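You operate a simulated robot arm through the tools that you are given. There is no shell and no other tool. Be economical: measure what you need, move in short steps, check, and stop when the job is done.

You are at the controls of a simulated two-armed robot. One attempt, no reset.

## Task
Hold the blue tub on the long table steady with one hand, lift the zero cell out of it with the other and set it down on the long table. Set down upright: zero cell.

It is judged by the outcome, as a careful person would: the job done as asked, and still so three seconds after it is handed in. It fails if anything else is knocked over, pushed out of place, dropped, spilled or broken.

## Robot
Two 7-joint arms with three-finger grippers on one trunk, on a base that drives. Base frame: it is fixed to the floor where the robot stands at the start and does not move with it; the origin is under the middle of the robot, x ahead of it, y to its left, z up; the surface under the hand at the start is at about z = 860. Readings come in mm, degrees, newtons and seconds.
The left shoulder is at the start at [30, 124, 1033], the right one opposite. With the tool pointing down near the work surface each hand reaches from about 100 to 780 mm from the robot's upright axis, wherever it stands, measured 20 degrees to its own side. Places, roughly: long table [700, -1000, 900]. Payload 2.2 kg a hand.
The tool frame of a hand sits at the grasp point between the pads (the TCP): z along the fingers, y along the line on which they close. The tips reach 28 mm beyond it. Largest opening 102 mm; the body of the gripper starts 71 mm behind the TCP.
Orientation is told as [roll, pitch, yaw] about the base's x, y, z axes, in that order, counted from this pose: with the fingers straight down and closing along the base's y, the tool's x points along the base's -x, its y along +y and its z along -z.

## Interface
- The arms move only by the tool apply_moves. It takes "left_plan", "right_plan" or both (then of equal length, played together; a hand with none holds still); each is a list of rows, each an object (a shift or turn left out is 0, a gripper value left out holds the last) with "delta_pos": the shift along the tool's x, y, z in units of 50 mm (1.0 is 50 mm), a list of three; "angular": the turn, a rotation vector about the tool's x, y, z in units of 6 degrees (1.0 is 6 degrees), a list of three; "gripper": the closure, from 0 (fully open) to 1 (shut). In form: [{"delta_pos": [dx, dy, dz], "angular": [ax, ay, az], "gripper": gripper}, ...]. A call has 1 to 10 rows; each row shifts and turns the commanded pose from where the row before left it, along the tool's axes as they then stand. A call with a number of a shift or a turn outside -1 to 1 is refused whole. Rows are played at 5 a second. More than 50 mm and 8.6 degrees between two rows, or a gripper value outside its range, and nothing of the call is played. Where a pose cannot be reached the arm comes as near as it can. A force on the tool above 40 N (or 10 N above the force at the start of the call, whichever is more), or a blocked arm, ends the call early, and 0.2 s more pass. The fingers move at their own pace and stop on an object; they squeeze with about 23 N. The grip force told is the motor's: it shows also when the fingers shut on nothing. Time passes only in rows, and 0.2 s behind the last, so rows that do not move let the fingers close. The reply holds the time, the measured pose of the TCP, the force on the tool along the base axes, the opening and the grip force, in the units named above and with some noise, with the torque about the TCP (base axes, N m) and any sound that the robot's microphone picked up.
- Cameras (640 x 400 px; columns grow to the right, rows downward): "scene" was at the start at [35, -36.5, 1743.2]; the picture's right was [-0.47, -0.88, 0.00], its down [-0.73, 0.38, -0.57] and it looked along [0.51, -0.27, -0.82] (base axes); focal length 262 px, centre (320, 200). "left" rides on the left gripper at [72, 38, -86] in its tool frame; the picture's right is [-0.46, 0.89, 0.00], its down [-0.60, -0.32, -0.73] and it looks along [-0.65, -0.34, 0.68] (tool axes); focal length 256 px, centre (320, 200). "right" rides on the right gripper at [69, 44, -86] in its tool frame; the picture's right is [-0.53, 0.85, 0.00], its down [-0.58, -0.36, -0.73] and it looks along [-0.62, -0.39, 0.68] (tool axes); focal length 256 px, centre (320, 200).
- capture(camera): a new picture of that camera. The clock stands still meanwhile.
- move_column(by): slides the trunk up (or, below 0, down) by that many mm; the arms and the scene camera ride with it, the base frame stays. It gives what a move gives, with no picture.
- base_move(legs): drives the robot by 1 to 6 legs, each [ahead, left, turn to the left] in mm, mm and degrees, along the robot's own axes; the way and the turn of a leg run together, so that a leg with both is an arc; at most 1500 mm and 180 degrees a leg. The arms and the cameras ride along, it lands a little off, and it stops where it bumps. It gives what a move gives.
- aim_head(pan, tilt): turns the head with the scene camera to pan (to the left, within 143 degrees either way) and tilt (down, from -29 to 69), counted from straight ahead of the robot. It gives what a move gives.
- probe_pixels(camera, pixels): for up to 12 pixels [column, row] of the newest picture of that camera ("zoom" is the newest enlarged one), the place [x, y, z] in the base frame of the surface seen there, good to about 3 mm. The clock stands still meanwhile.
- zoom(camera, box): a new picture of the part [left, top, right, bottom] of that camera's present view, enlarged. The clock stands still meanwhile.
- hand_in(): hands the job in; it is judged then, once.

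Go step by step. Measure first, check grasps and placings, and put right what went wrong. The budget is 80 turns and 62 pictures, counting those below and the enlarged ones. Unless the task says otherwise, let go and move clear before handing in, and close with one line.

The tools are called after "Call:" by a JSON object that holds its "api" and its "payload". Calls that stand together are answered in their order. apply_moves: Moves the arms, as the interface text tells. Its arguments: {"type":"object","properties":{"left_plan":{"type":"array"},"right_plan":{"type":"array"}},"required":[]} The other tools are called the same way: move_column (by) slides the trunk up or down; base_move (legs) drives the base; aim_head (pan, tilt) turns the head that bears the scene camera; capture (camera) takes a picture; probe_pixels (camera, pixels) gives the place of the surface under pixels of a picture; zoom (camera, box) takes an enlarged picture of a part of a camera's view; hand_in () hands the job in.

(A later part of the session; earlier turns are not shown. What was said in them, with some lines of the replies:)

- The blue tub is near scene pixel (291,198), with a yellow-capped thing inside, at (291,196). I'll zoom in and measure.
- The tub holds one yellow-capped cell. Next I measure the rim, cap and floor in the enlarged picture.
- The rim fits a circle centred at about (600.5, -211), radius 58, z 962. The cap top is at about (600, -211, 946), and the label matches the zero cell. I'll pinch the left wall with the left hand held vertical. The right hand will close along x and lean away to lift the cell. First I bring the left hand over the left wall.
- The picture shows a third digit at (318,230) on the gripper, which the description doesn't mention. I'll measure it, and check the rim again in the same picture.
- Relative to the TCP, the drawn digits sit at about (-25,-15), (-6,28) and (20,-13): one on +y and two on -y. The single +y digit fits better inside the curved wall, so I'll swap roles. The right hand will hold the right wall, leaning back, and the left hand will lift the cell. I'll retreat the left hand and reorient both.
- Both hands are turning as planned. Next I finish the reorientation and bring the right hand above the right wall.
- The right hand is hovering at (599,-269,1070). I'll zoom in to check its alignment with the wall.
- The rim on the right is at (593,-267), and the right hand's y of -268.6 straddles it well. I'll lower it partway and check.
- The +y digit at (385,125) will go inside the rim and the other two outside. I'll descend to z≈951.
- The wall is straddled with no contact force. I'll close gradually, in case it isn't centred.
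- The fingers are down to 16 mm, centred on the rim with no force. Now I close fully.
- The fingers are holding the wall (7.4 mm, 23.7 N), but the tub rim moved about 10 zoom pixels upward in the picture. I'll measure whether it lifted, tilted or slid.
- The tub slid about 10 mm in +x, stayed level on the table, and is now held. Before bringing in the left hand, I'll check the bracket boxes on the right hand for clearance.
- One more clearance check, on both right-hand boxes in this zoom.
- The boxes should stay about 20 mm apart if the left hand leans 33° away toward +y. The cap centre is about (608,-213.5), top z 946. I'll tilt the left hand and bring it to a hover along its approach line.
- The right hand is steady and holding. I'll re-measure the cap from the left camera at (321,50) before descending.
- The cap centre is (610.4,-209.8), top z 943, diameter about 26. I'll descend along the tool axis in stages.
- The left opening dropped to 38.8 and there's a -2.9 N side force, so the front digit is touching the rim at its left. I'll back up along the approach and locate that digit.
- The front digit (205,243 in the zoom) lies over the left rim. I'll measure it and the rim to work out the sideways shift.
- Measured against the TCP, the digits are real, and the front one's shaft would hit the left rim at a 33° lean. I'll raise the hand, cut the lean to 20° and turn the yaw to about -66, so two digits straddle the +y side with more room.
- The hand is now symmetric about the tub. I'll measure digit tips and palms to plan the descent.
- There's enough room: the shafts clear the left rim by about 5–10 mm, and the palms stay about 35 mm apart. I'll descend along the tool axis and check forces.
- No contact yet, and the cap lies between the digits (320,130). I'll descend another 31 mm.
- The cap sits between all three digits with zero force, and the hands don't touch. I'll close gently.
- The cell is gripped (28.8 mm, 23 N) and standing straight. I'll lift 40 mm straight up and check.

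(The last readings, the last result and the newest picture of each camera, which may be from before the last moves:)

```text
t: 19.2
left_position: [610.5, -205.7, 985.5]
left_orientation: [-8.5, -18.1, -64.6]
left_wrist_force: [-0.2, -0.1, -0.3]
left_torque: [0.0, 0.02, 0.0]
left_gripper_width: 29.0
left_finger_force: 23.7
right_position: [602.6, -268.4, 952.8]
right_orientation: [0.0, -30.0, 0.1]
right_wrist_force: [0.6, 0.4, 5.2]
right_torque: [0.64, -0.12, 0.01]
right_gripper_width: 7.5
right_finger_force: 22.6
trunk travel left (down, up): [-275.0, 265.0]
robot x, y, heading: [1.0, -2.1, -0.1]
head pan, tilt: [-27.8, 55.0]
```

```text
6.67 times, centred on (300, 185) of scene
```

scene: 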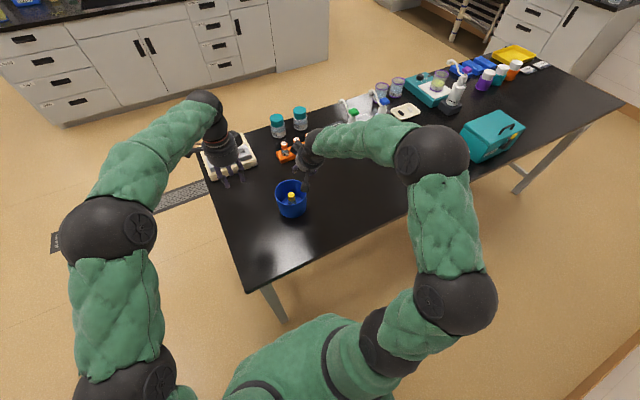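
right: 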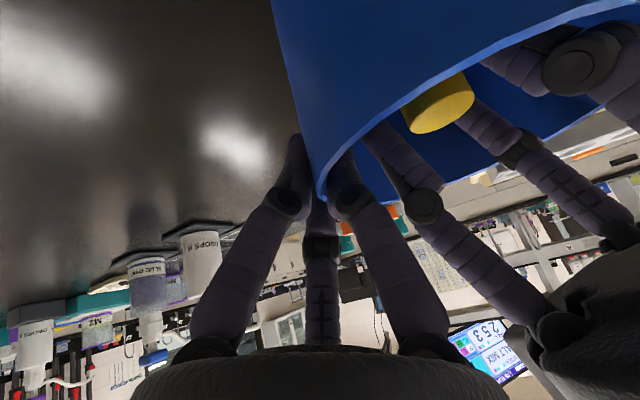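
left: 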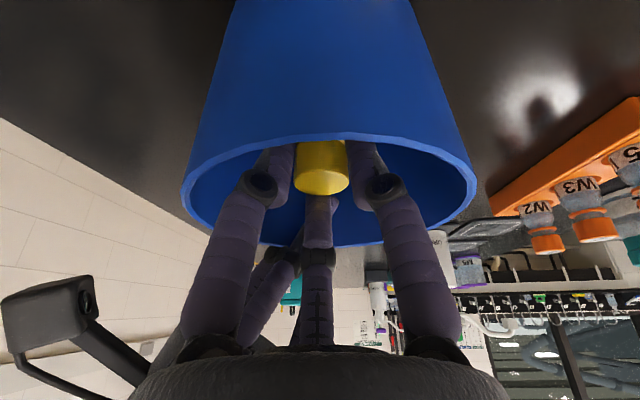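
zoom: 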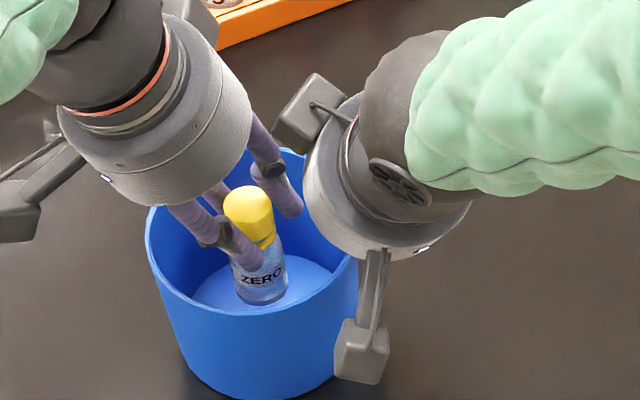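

The label reads ZERO and the cell hangs upright. I'll lift it clear of the rim (base at about 990).

Call:
{"api": "apply_moves", "payload": {"left_plan": [{"delta_pos": [-0.125, -0.056, -0.376]}, {"delta_pos": [-0.125, -0.056, -0.376]}, {"delta_pos": [-0.125, -0.056, -0.376]}, {"delta_pos": [-0.125, -0.056, -0.376]}, {"delta_pos": [-0.063, -0.028, -0.188]}, {}]}}

Call:
{"api": "capture", "payload": {"camera": "scene"}}

Call:
{"api": "probe_pixels", "payload": {"camera": "scene", "pixels": [[266, 227], [250, 215], [240, 225], [270, 245], [225, 205]]}}

```text
t: 20.6
left_position: [611.0, -207.2, 1076.9]
left_orientation: [-8.4, -18.3, -64.6]
left_wrist_force: [3.8, 4.0, 3.9]
left_torque: [-0.06, 0.01, 0.09]
left_gripper_width: 28.4
left_finger_force: 23.7
right_position: [602.4, -269.1, 952.4]
right_orientation: [-0.1, -30.0, 0.1]
right_wrist_force: [-2.5, -5.7, 4.2]
right_torque: [0.79, -0.49, 0.06]
right_gripper_width: 7.5
right_finger_force: 22.4
trunk travel left (down, up): [-275.0, 265.0]
robot x, y, heading: [-0.6, 1.1, -0.0]
head pan, tilt: [-27.8, 55.0]
```

```text
21 pictures are left
```

scene: 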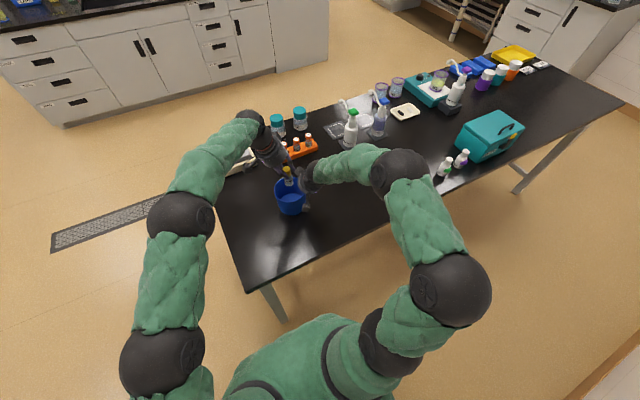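

```text
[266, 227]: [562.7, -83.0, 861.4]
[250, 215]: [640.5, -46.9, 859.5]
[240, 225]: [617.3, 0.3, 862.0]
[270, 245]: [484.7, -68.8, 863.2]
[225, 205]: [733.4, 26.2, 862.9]
```

Both hands show matching opposite forces of about 6 N, so a left digit is brushing the right palm. I'll move the left hand away in +y.

Call:
{"api": "apply_moves", "payload": {"left_plan": [{"delta_pos": [0.194, 0.14, -0.085]}, {"delta_pos": [0.194, 0.14, -0.085]}, {}]}}

Call:
{"api": "zoom", "payload": {"camera": "scene", "box": [235, 125, 355, 225]}}

Call:
{"api": "capture", "payload": {"camera": "left"}}

```text
t: 21.4
left_position: [616.8, -180.9, 1076.0]
left_orientation: [-8.4, -18.0, -64.7]
left_wrist_force: [-0.2, -0.2, -0.6]
left_torque: [-0.02, -0.03, 0.0]
left_gripper_width: 28.5
left_finger_force: 23.0
right_position: [602.9, -269.5, 953.2]
right_orientation: [0.0, -30.1, 0.1]
right_wrist_force: [0.3, 0.3, 6.0]
right_torque: [0.68, -0.11, 0.01]
right_gripper_width: 7.4
right_finger_force: 22.9
trunk travel left (down, up): [-275.0, 265.0]
robot x, y, heading: [2.9, -0.1, 0.0]
head pan, tilt: [-27.8, 55.0]
```

```text
4.00 times, centred on (295, 175) of scene
```

zoom: 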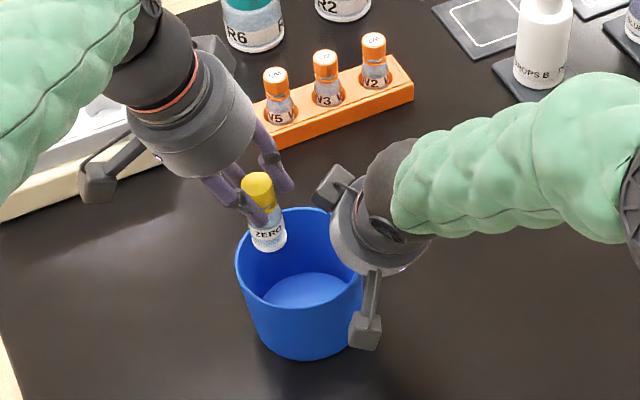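

```text
19 pictures are left
```

left: 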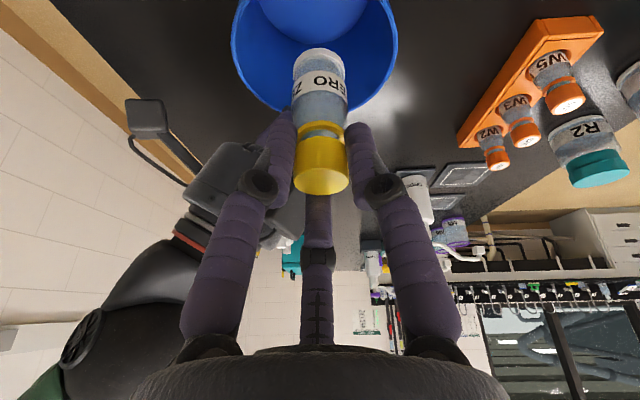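

Contact is gone and the tub is still held steady. I'll carry the cell to about (562,-83) and lower it part way.

Call:
{"api": "apply_moves", "payload": {"left_plan": [{"delta_pos": [0.53, -0.064, -0.167]}, {"delta_pos": [0.53, -0.064, -0.167]}, {"delta_pos": [0.53, -0.064, -0.167]}, {"delta_pos": [0.53, -0.064, -0.167]}, {"delta_pos": [0.207, 0.092, 0.62]}, {"delta_pos": [0.207, 0.092, 0.62]}, {"delta_pos": [0.207, 0.092, 0.62]}, {}]}}

Call:
{"api": "zoom", "payload": {"camera": "scene", "box": [215, 160, 325, 250]}}

Call:
{"api": "capture", "payload": {"camera": "left"}}

```text
t: 23.2
left_position: [560.7, -83.0, 976.7]
left_orientation: [-8.5, -18.1, -64.7]
left_wrist_force: [0.1, 0.0, -0.8]
left_torque: [0.0, -0.02, -0.02]
left_gripper_width: 28.3
left_finger_force: 22.8
right_position: [602.9, -269.0, 952.5]
right_orientation: [-0.1, -30.0, 0.1]
right_wrist_force: [-0.6, 0.5, 5.9]
right_torque: [0.67, -0.05, 0.03]
right_gripper_width: 7.4
right_finger_force: 22.9
trunk travel left (down, up): [-275.0, 265.0]
robot x, y, heading: [1.1, -0.1, 0.2]
head pan, tilt: [-27.8, 55.0]
```

```text
4.44 times, centred on (270, 205) of scene
```

zoom: 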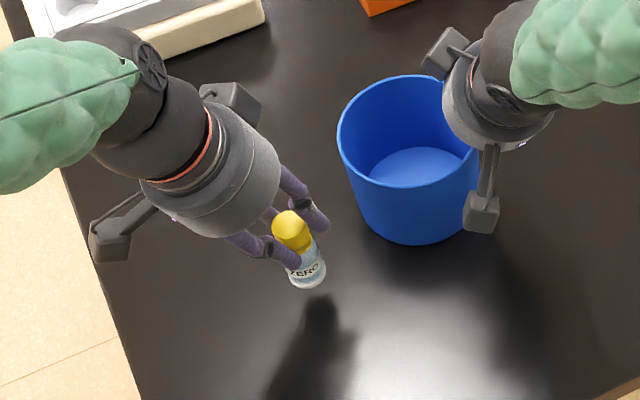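

```text
17 pictures are left
```

left: 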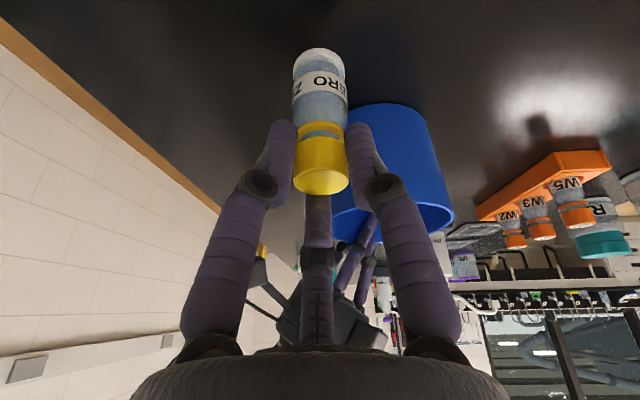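

The cell is about 35 mm above free table. I'll check for tilt by probing the cap top and the base.

Call:
{"api": "probe_pixels", "payload": {"camera": "left", "pixels": [[302, 175], [320, 165], [340, 172], [320, 188], [308, 186], [334, 185], [320, 52], [298, 70], [342, 70], [320, 85]]}}

Call:
{"api": "zoom", "payload": {"camera": "left", "box": [250, 30, 390, 210]}}

Call:
{"api": "zoom", "payload": {"camera": "scene", "box": [255, 195, 305, 235]}}

Call:
{"api": "probe_pixels", "payload": {"camera": "zoom", "pixels": [[260, 170], [290, 190], [235, 180], [300, 330], [345, 320], [260, 300], [360, 300]]}}

```text
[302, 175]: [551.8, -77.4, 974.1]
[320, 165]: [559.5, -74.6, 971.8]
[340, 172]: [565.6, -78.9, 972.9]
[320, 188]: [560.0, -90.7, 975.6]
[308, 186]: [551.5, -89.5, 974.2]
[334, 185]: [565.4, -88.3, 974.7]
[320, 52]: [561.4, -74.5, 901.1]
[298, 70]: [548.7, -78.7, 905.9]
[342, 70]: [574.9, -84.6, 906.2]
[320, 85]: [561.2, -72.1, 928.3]
```

```text
2.22 times, centred on (320, 120) of left
```

zoom: 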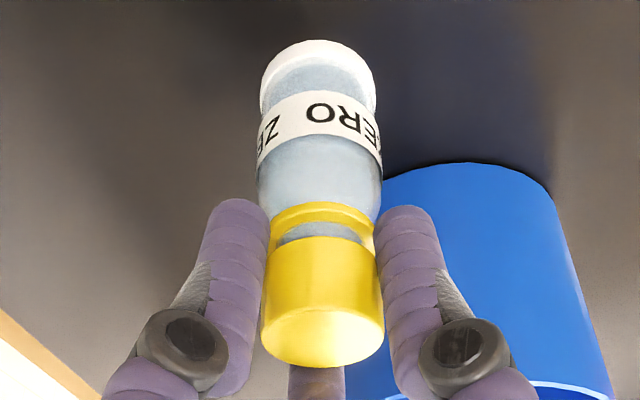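

```text
10.00 times, centred on (280, 215) of scene
```

zoom: 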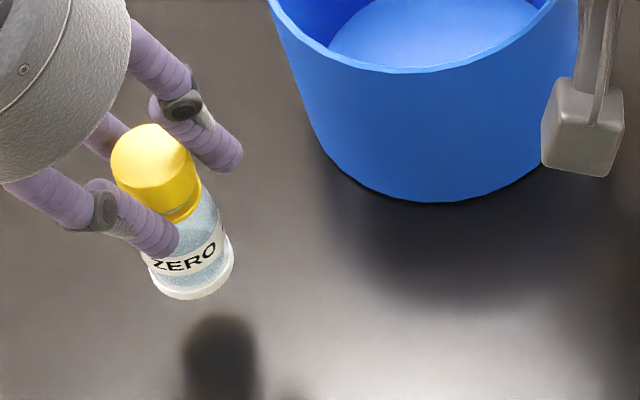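

```text
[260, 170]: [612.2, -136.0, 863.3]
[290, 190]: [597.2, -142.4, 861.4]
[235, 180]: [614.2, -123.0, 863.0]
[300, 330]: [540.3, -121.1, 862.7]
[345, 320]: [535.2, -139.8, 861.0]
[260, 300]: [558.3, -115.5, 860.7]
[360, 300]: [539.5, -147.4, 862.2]
```

Comparing the projected axis with the picture, the cell is vertical to within a few degrees. I'll lower it slowly to contact, with the table expected at TCP z≈942.

Call:
{"api": "apply_moves", "payload": {"left_plan": [{"delta_pos": [0.094, 0.042, 0.282]}, {"delta_pos": [0.063, 0.028, 0.188]}, {"delta_pos": [0.031, 0.014, 0.094]}, {}]}}

Call:
{"api": "zoom", "payload": {"camera": "scene", "box": [250, 195, 314, 235]}}

Call:
{"api": "capture", "payload": {"camera": "right"}}

```text
t: 24.2
left_position: [560.3, -84.5, 948.6]
left_orientation: [-8.4, -18.2, -64.6]
left_wrist_force: [-0.4, 0.5, -0.3]
left_torque: [-0.03, -0.01, 0.02]
left_gripper_width: 28.3
left_finger_force: 23.3
right_position: [602.2, -269.1, 952.2]
right_orientation: [0.0, -29.9, -0.1]
right_wrist_force: [-0.5, 1.6, 6.1]
right_torque: [0.65, -0.08, 0.0]
right_gripper_width: 7.5
right_finger_force: 22.8
trunk travel left (down, up): [-275.0, 265.0]
robot x, y, heading: [4.1, 1.6, 0.2]
head pan, tilt: [-27.8, 55.0]
```

```text
10.00 times, centred on (282, 215) of scene
```

zoom: 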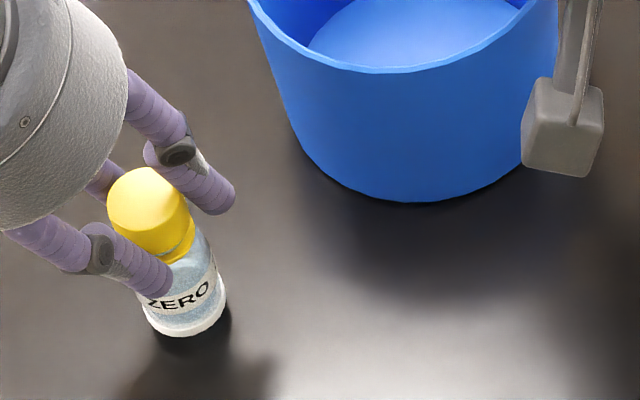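

```text
13 pictures are left
```

right: 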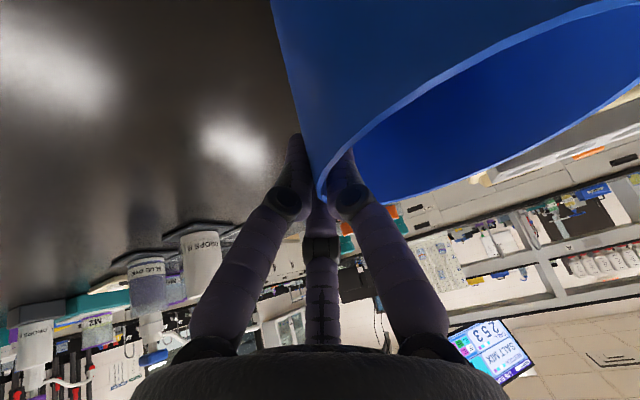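

A few millimetres remain. I'll check the tilt with the cap top in this zoom, then lower in 2 mm steps.

Call:
{"api": "probe_pixels", "payload": {"camera": "zoom", "pixels": [[115, 205], [125, 185], [148, 173], [175, 185], [180, 205], [145, 215], [125, 215], [148, 195]]}}

Call:
{"api": "apply_moves", "payload": {"left_plan": [{"delta_pos": [0.0125, 0.0056, 0.0376]}, {"delta_pos": [0.0125, 0.0056, 0.0376]}, {}]}}

```text
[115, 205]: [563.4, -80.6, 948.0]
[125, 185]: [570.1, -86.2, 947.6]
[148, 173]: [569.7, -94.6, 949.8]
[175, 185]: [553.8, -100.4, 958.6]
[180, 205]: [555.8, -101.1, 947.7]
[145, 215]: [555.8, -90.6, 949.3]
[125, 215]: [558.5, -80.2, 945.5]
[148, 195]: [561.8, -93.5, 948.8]
```

```text
t: 25.0
left_position: [560.7, -84.0, 943.4]
left_orientation: [-8.4, -18.2, -64.5]
left_wrist_force: [-0.9, 0.7, 0.4]
left_torque: [0.02, 0.01, 0.0]
left_gripper_width: 28.1
left_finger_force: 23.1
right_position: [601.6, -268.6, 952.9]
right_orientation: [0.0, -30.1, 0.0]
right_wrist_force: [0.4, 0.3, 4.3]
right_torque: [0.66, -0.09, 0.03]
right_gripper_width: 7.6
right_finger_force: 23.0
trunk travel left (down, up): [-275.0, 265.0]
robot x, y, heading: [-1.0, -1.5, 0.1]
head pan, tilt: [-27.8, 55.0]
```

The cell's axis in the picture runs (148,197) to (184,302), close to the (40,115) offset expected for a vertical cell, so tilt is 5° at most. I'll keep lowering in small steps to contact.

Call:
{"api": "apply_moves", "payload": {"left_plan": [{"delta_pos": [0.0094, 0.0042, 0.0282]}, {"delta_pos": [0.0094, 0.0042, 0.0282]}, {}]}}

Call:
{"api": "zoom", "payload": {"camera": "scene", "box": [250, 195, 314, 235]}}

Call:
{"api": "zoom", "payload": {"camera": "left", "box": [240, 20, 400, 210]}}

```text
t: 25.8
left_position: [561.0, -84.3, 942.3]
left_orientation: [-8.3, -18.2, -64.7]
left_wrist_force: [-1.7, -0.2, 6.9]
left_torque: [0.07, 0.15, -0.01]
left_gripper_width: 28.7
left_finger_force: 22.7
right_position: [601.9, -268.6, 953.6]
right_orientation: [0.0, -29.9, 0.0]
right_wrist_force: [1.5, 0.1, 4.2]
right_torque: [0.53, -0.13, -0.04]
right_gripper_width: 7.4
right_finger_force: 23.1
trunk travel left (down, up): [-275.0, 265.0]
robot x, y, heading: [-0.9, 2.8, -0.1]
head pan, tilt: [-27.8, 55.0]
```

```text
10.00 times, centred on (282, 215) of scene
```

zoom: 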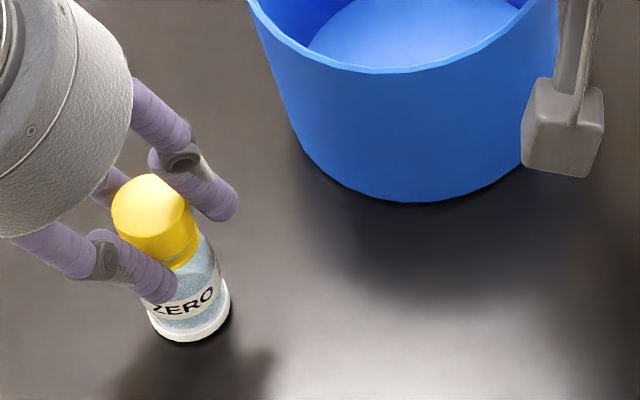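

```text
2.11 times, centred on (320, 115) of left
```

zoom: 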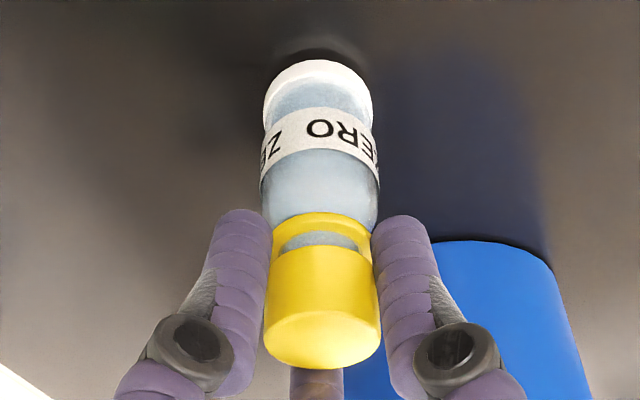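

The cell is on the table (6.9 N up). I'll open the left hand gradually.

Call:
{"api": "apply_moves", "payload": {"left_plan": [{"gripper": 0.75}, {"gripper": 0.72}, {"gripper": 0.68}, {"gripper": 0.62}, {"gripper": 0.58}, {}]}}

Call:
{"api": "zoom", "payload": {"camera": "scene", "box": [250, 195, 314, 235]}}

Call:
{"api": "capture", "payload": {"camera": "left"}}

```text
t: 27.2
left_position: [560.8, -85.4, 940.9]
left_orientation: [-8.4, -18.3, -64.8]
left_wrist_force: [0.1, 0.4, -0.7]
left_torque: [0.02, -0.01, 0.01]
left_gripper_width: 42.8
left_finger_force: 0.0
right_position: [601.5, -269.8, 952.2]
right_orientation: [0.0, -29.9, -0.1]
right_wrist_force: [0.4, 0.6, 4.9]
right_torque: [0.62, -0.09, -0.02]
right_gripper_width: 7.5
right_finger_force: 22.5
trunk travel left (down, up): [-275.0, 265.0]
robot x, y, heading: [2.3, 0.7, -0.2]
head pan, tilt: [-27.8, 55.0]
```

```text
10.00 times, centred on (282, 215) of scene
```

zoom: 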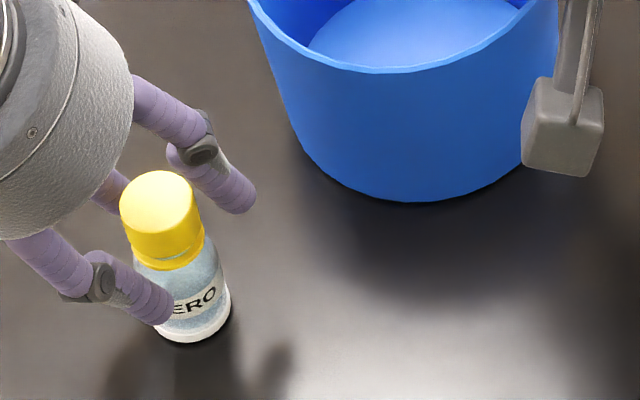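

```text
9 pictures are left
```

left: 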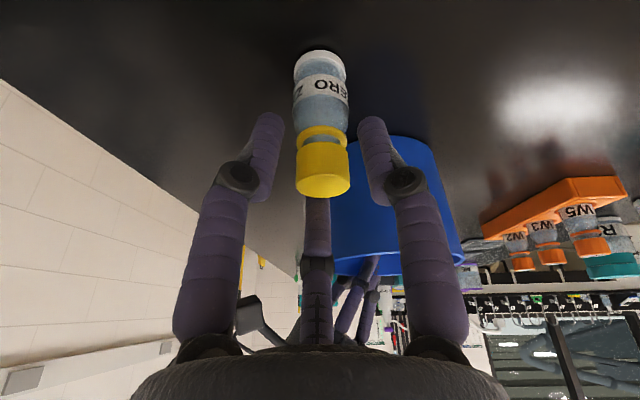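

The cell stands upright and free. I'll open a bit more, lift straight up, then move away.

Call:
{"api": "apply_moves", "payload": {"left_plan": [{"gripper": 0.5}, {"delta_pos": [-0.125, -0.056, -0.376]}, {"delta_pos": [-0.125, -0.056, -0.376]}, {"delta_pos": [-0.25, -0.112, -0.752]}, {"delta_pos": [-0.25, -0.112, -0.752]}, {"delta_pos": [0.3, 0.2, -0.7]}, {}]}}

Call:
{"api": "zoom", "payload": {"camera": "scene", "box": [215, 130, 355, 240]}}

```text
t: 28.8
left_position: [563.6, -54.0, 1087.9]
left_orientation: [-8.4, -18.2, -64.7]
left_wrist_force: [-0.5, 0.2, -1.0]
left_torque: [-0.01, 0.03, 0.01]
left_gripper_width: 50.7
left_finger_force: 0.0
right_position: [601.7, -267.9, 952.4]
right_orientation: [0.1, -30.0, 0.0]
right_wrist_force: [0.5, 0.5, 5.5]
right_torque: [0.64, -0.14, 0.0]
right_gripper_width: 7.5
right_finger_force: 22.8
trunk travel left (down, up): [-275.0, 265.0]
robot x, y, heading: [-0.8, 0.8, 0.1]
head pan, tilt: [-27.8, 55.0]
```

```text
3.64 times, centred on (285, 185) of scene
```

zoom: 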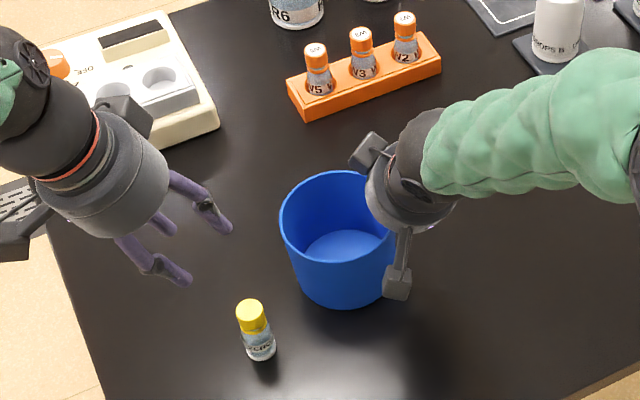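

The cell stands on its own. Now I open the right hand gently and lift it straight up off the wall.

Call:
{"api": "apply_moves", "payload": {"right_plan": [{"gripper": 0.85}, {"gripper": 0.7}, {"gripper": 0.55}, {"gripper": 0.5}, {"delta_pos": [-0.2, 0, -0.346]}, {"delta_pos": [-0.2, 0, -0.346]}, {"delta_pos": [-0.4, 0, -0.692]}, {"delta_pos": [-0.4, 0, -0.692]}, {"delta_pos": [-0.4, 0, -0.692]}, {}]}}

Call:
{"api": "zoom", "payload": {"camera": "scene", "box": [215, 130, 355, 240]}}

```text
t: 31.0
left_position: [564.0, -55.4, 1087.5]
left_orientation: [-8.4, -18.1, -64.6]
left_wrist_force: [0.2, 0.1, 0.1]
left_torque: [0.0, 0.0, -0.03]
left_gripper_width: 51.4
left_finger_force: 0.0
right_position: [603.1, -266.6, 1113.1]
right_orientation: [-0.1, -29.9, 0.0]
right_wrist_force: [0.7, 1.0, -0.8]
right_torque: [-0.03, -0.02, 0.01]
right_gripper_width: 50.9
right_finger_force: 0.0
trunk travel left (down, up): [-275.0, 265.0]
robot x, y, heading: [1.6, -0.1, -0.1]
head pan, tilt: [-27.8, 55.0]
```

```text
3.64 times, centred on (285, 185) of scene
```

zoom: 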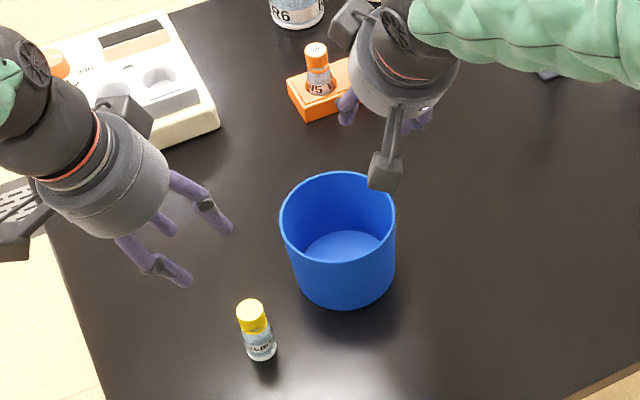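

The tub and the zero cell both stand upright on the table, and both hands are clear with no forces on them. Handing in.

Call:
{"api": "hand_in", "payload": {}}

```text
The job is handed in.
```

The zero cell is out of the blue tub and standing upright on the long table. The right hand held the tub throughout. The tub slid about 10 mm when I first gripped it, and nothing was knocked over.
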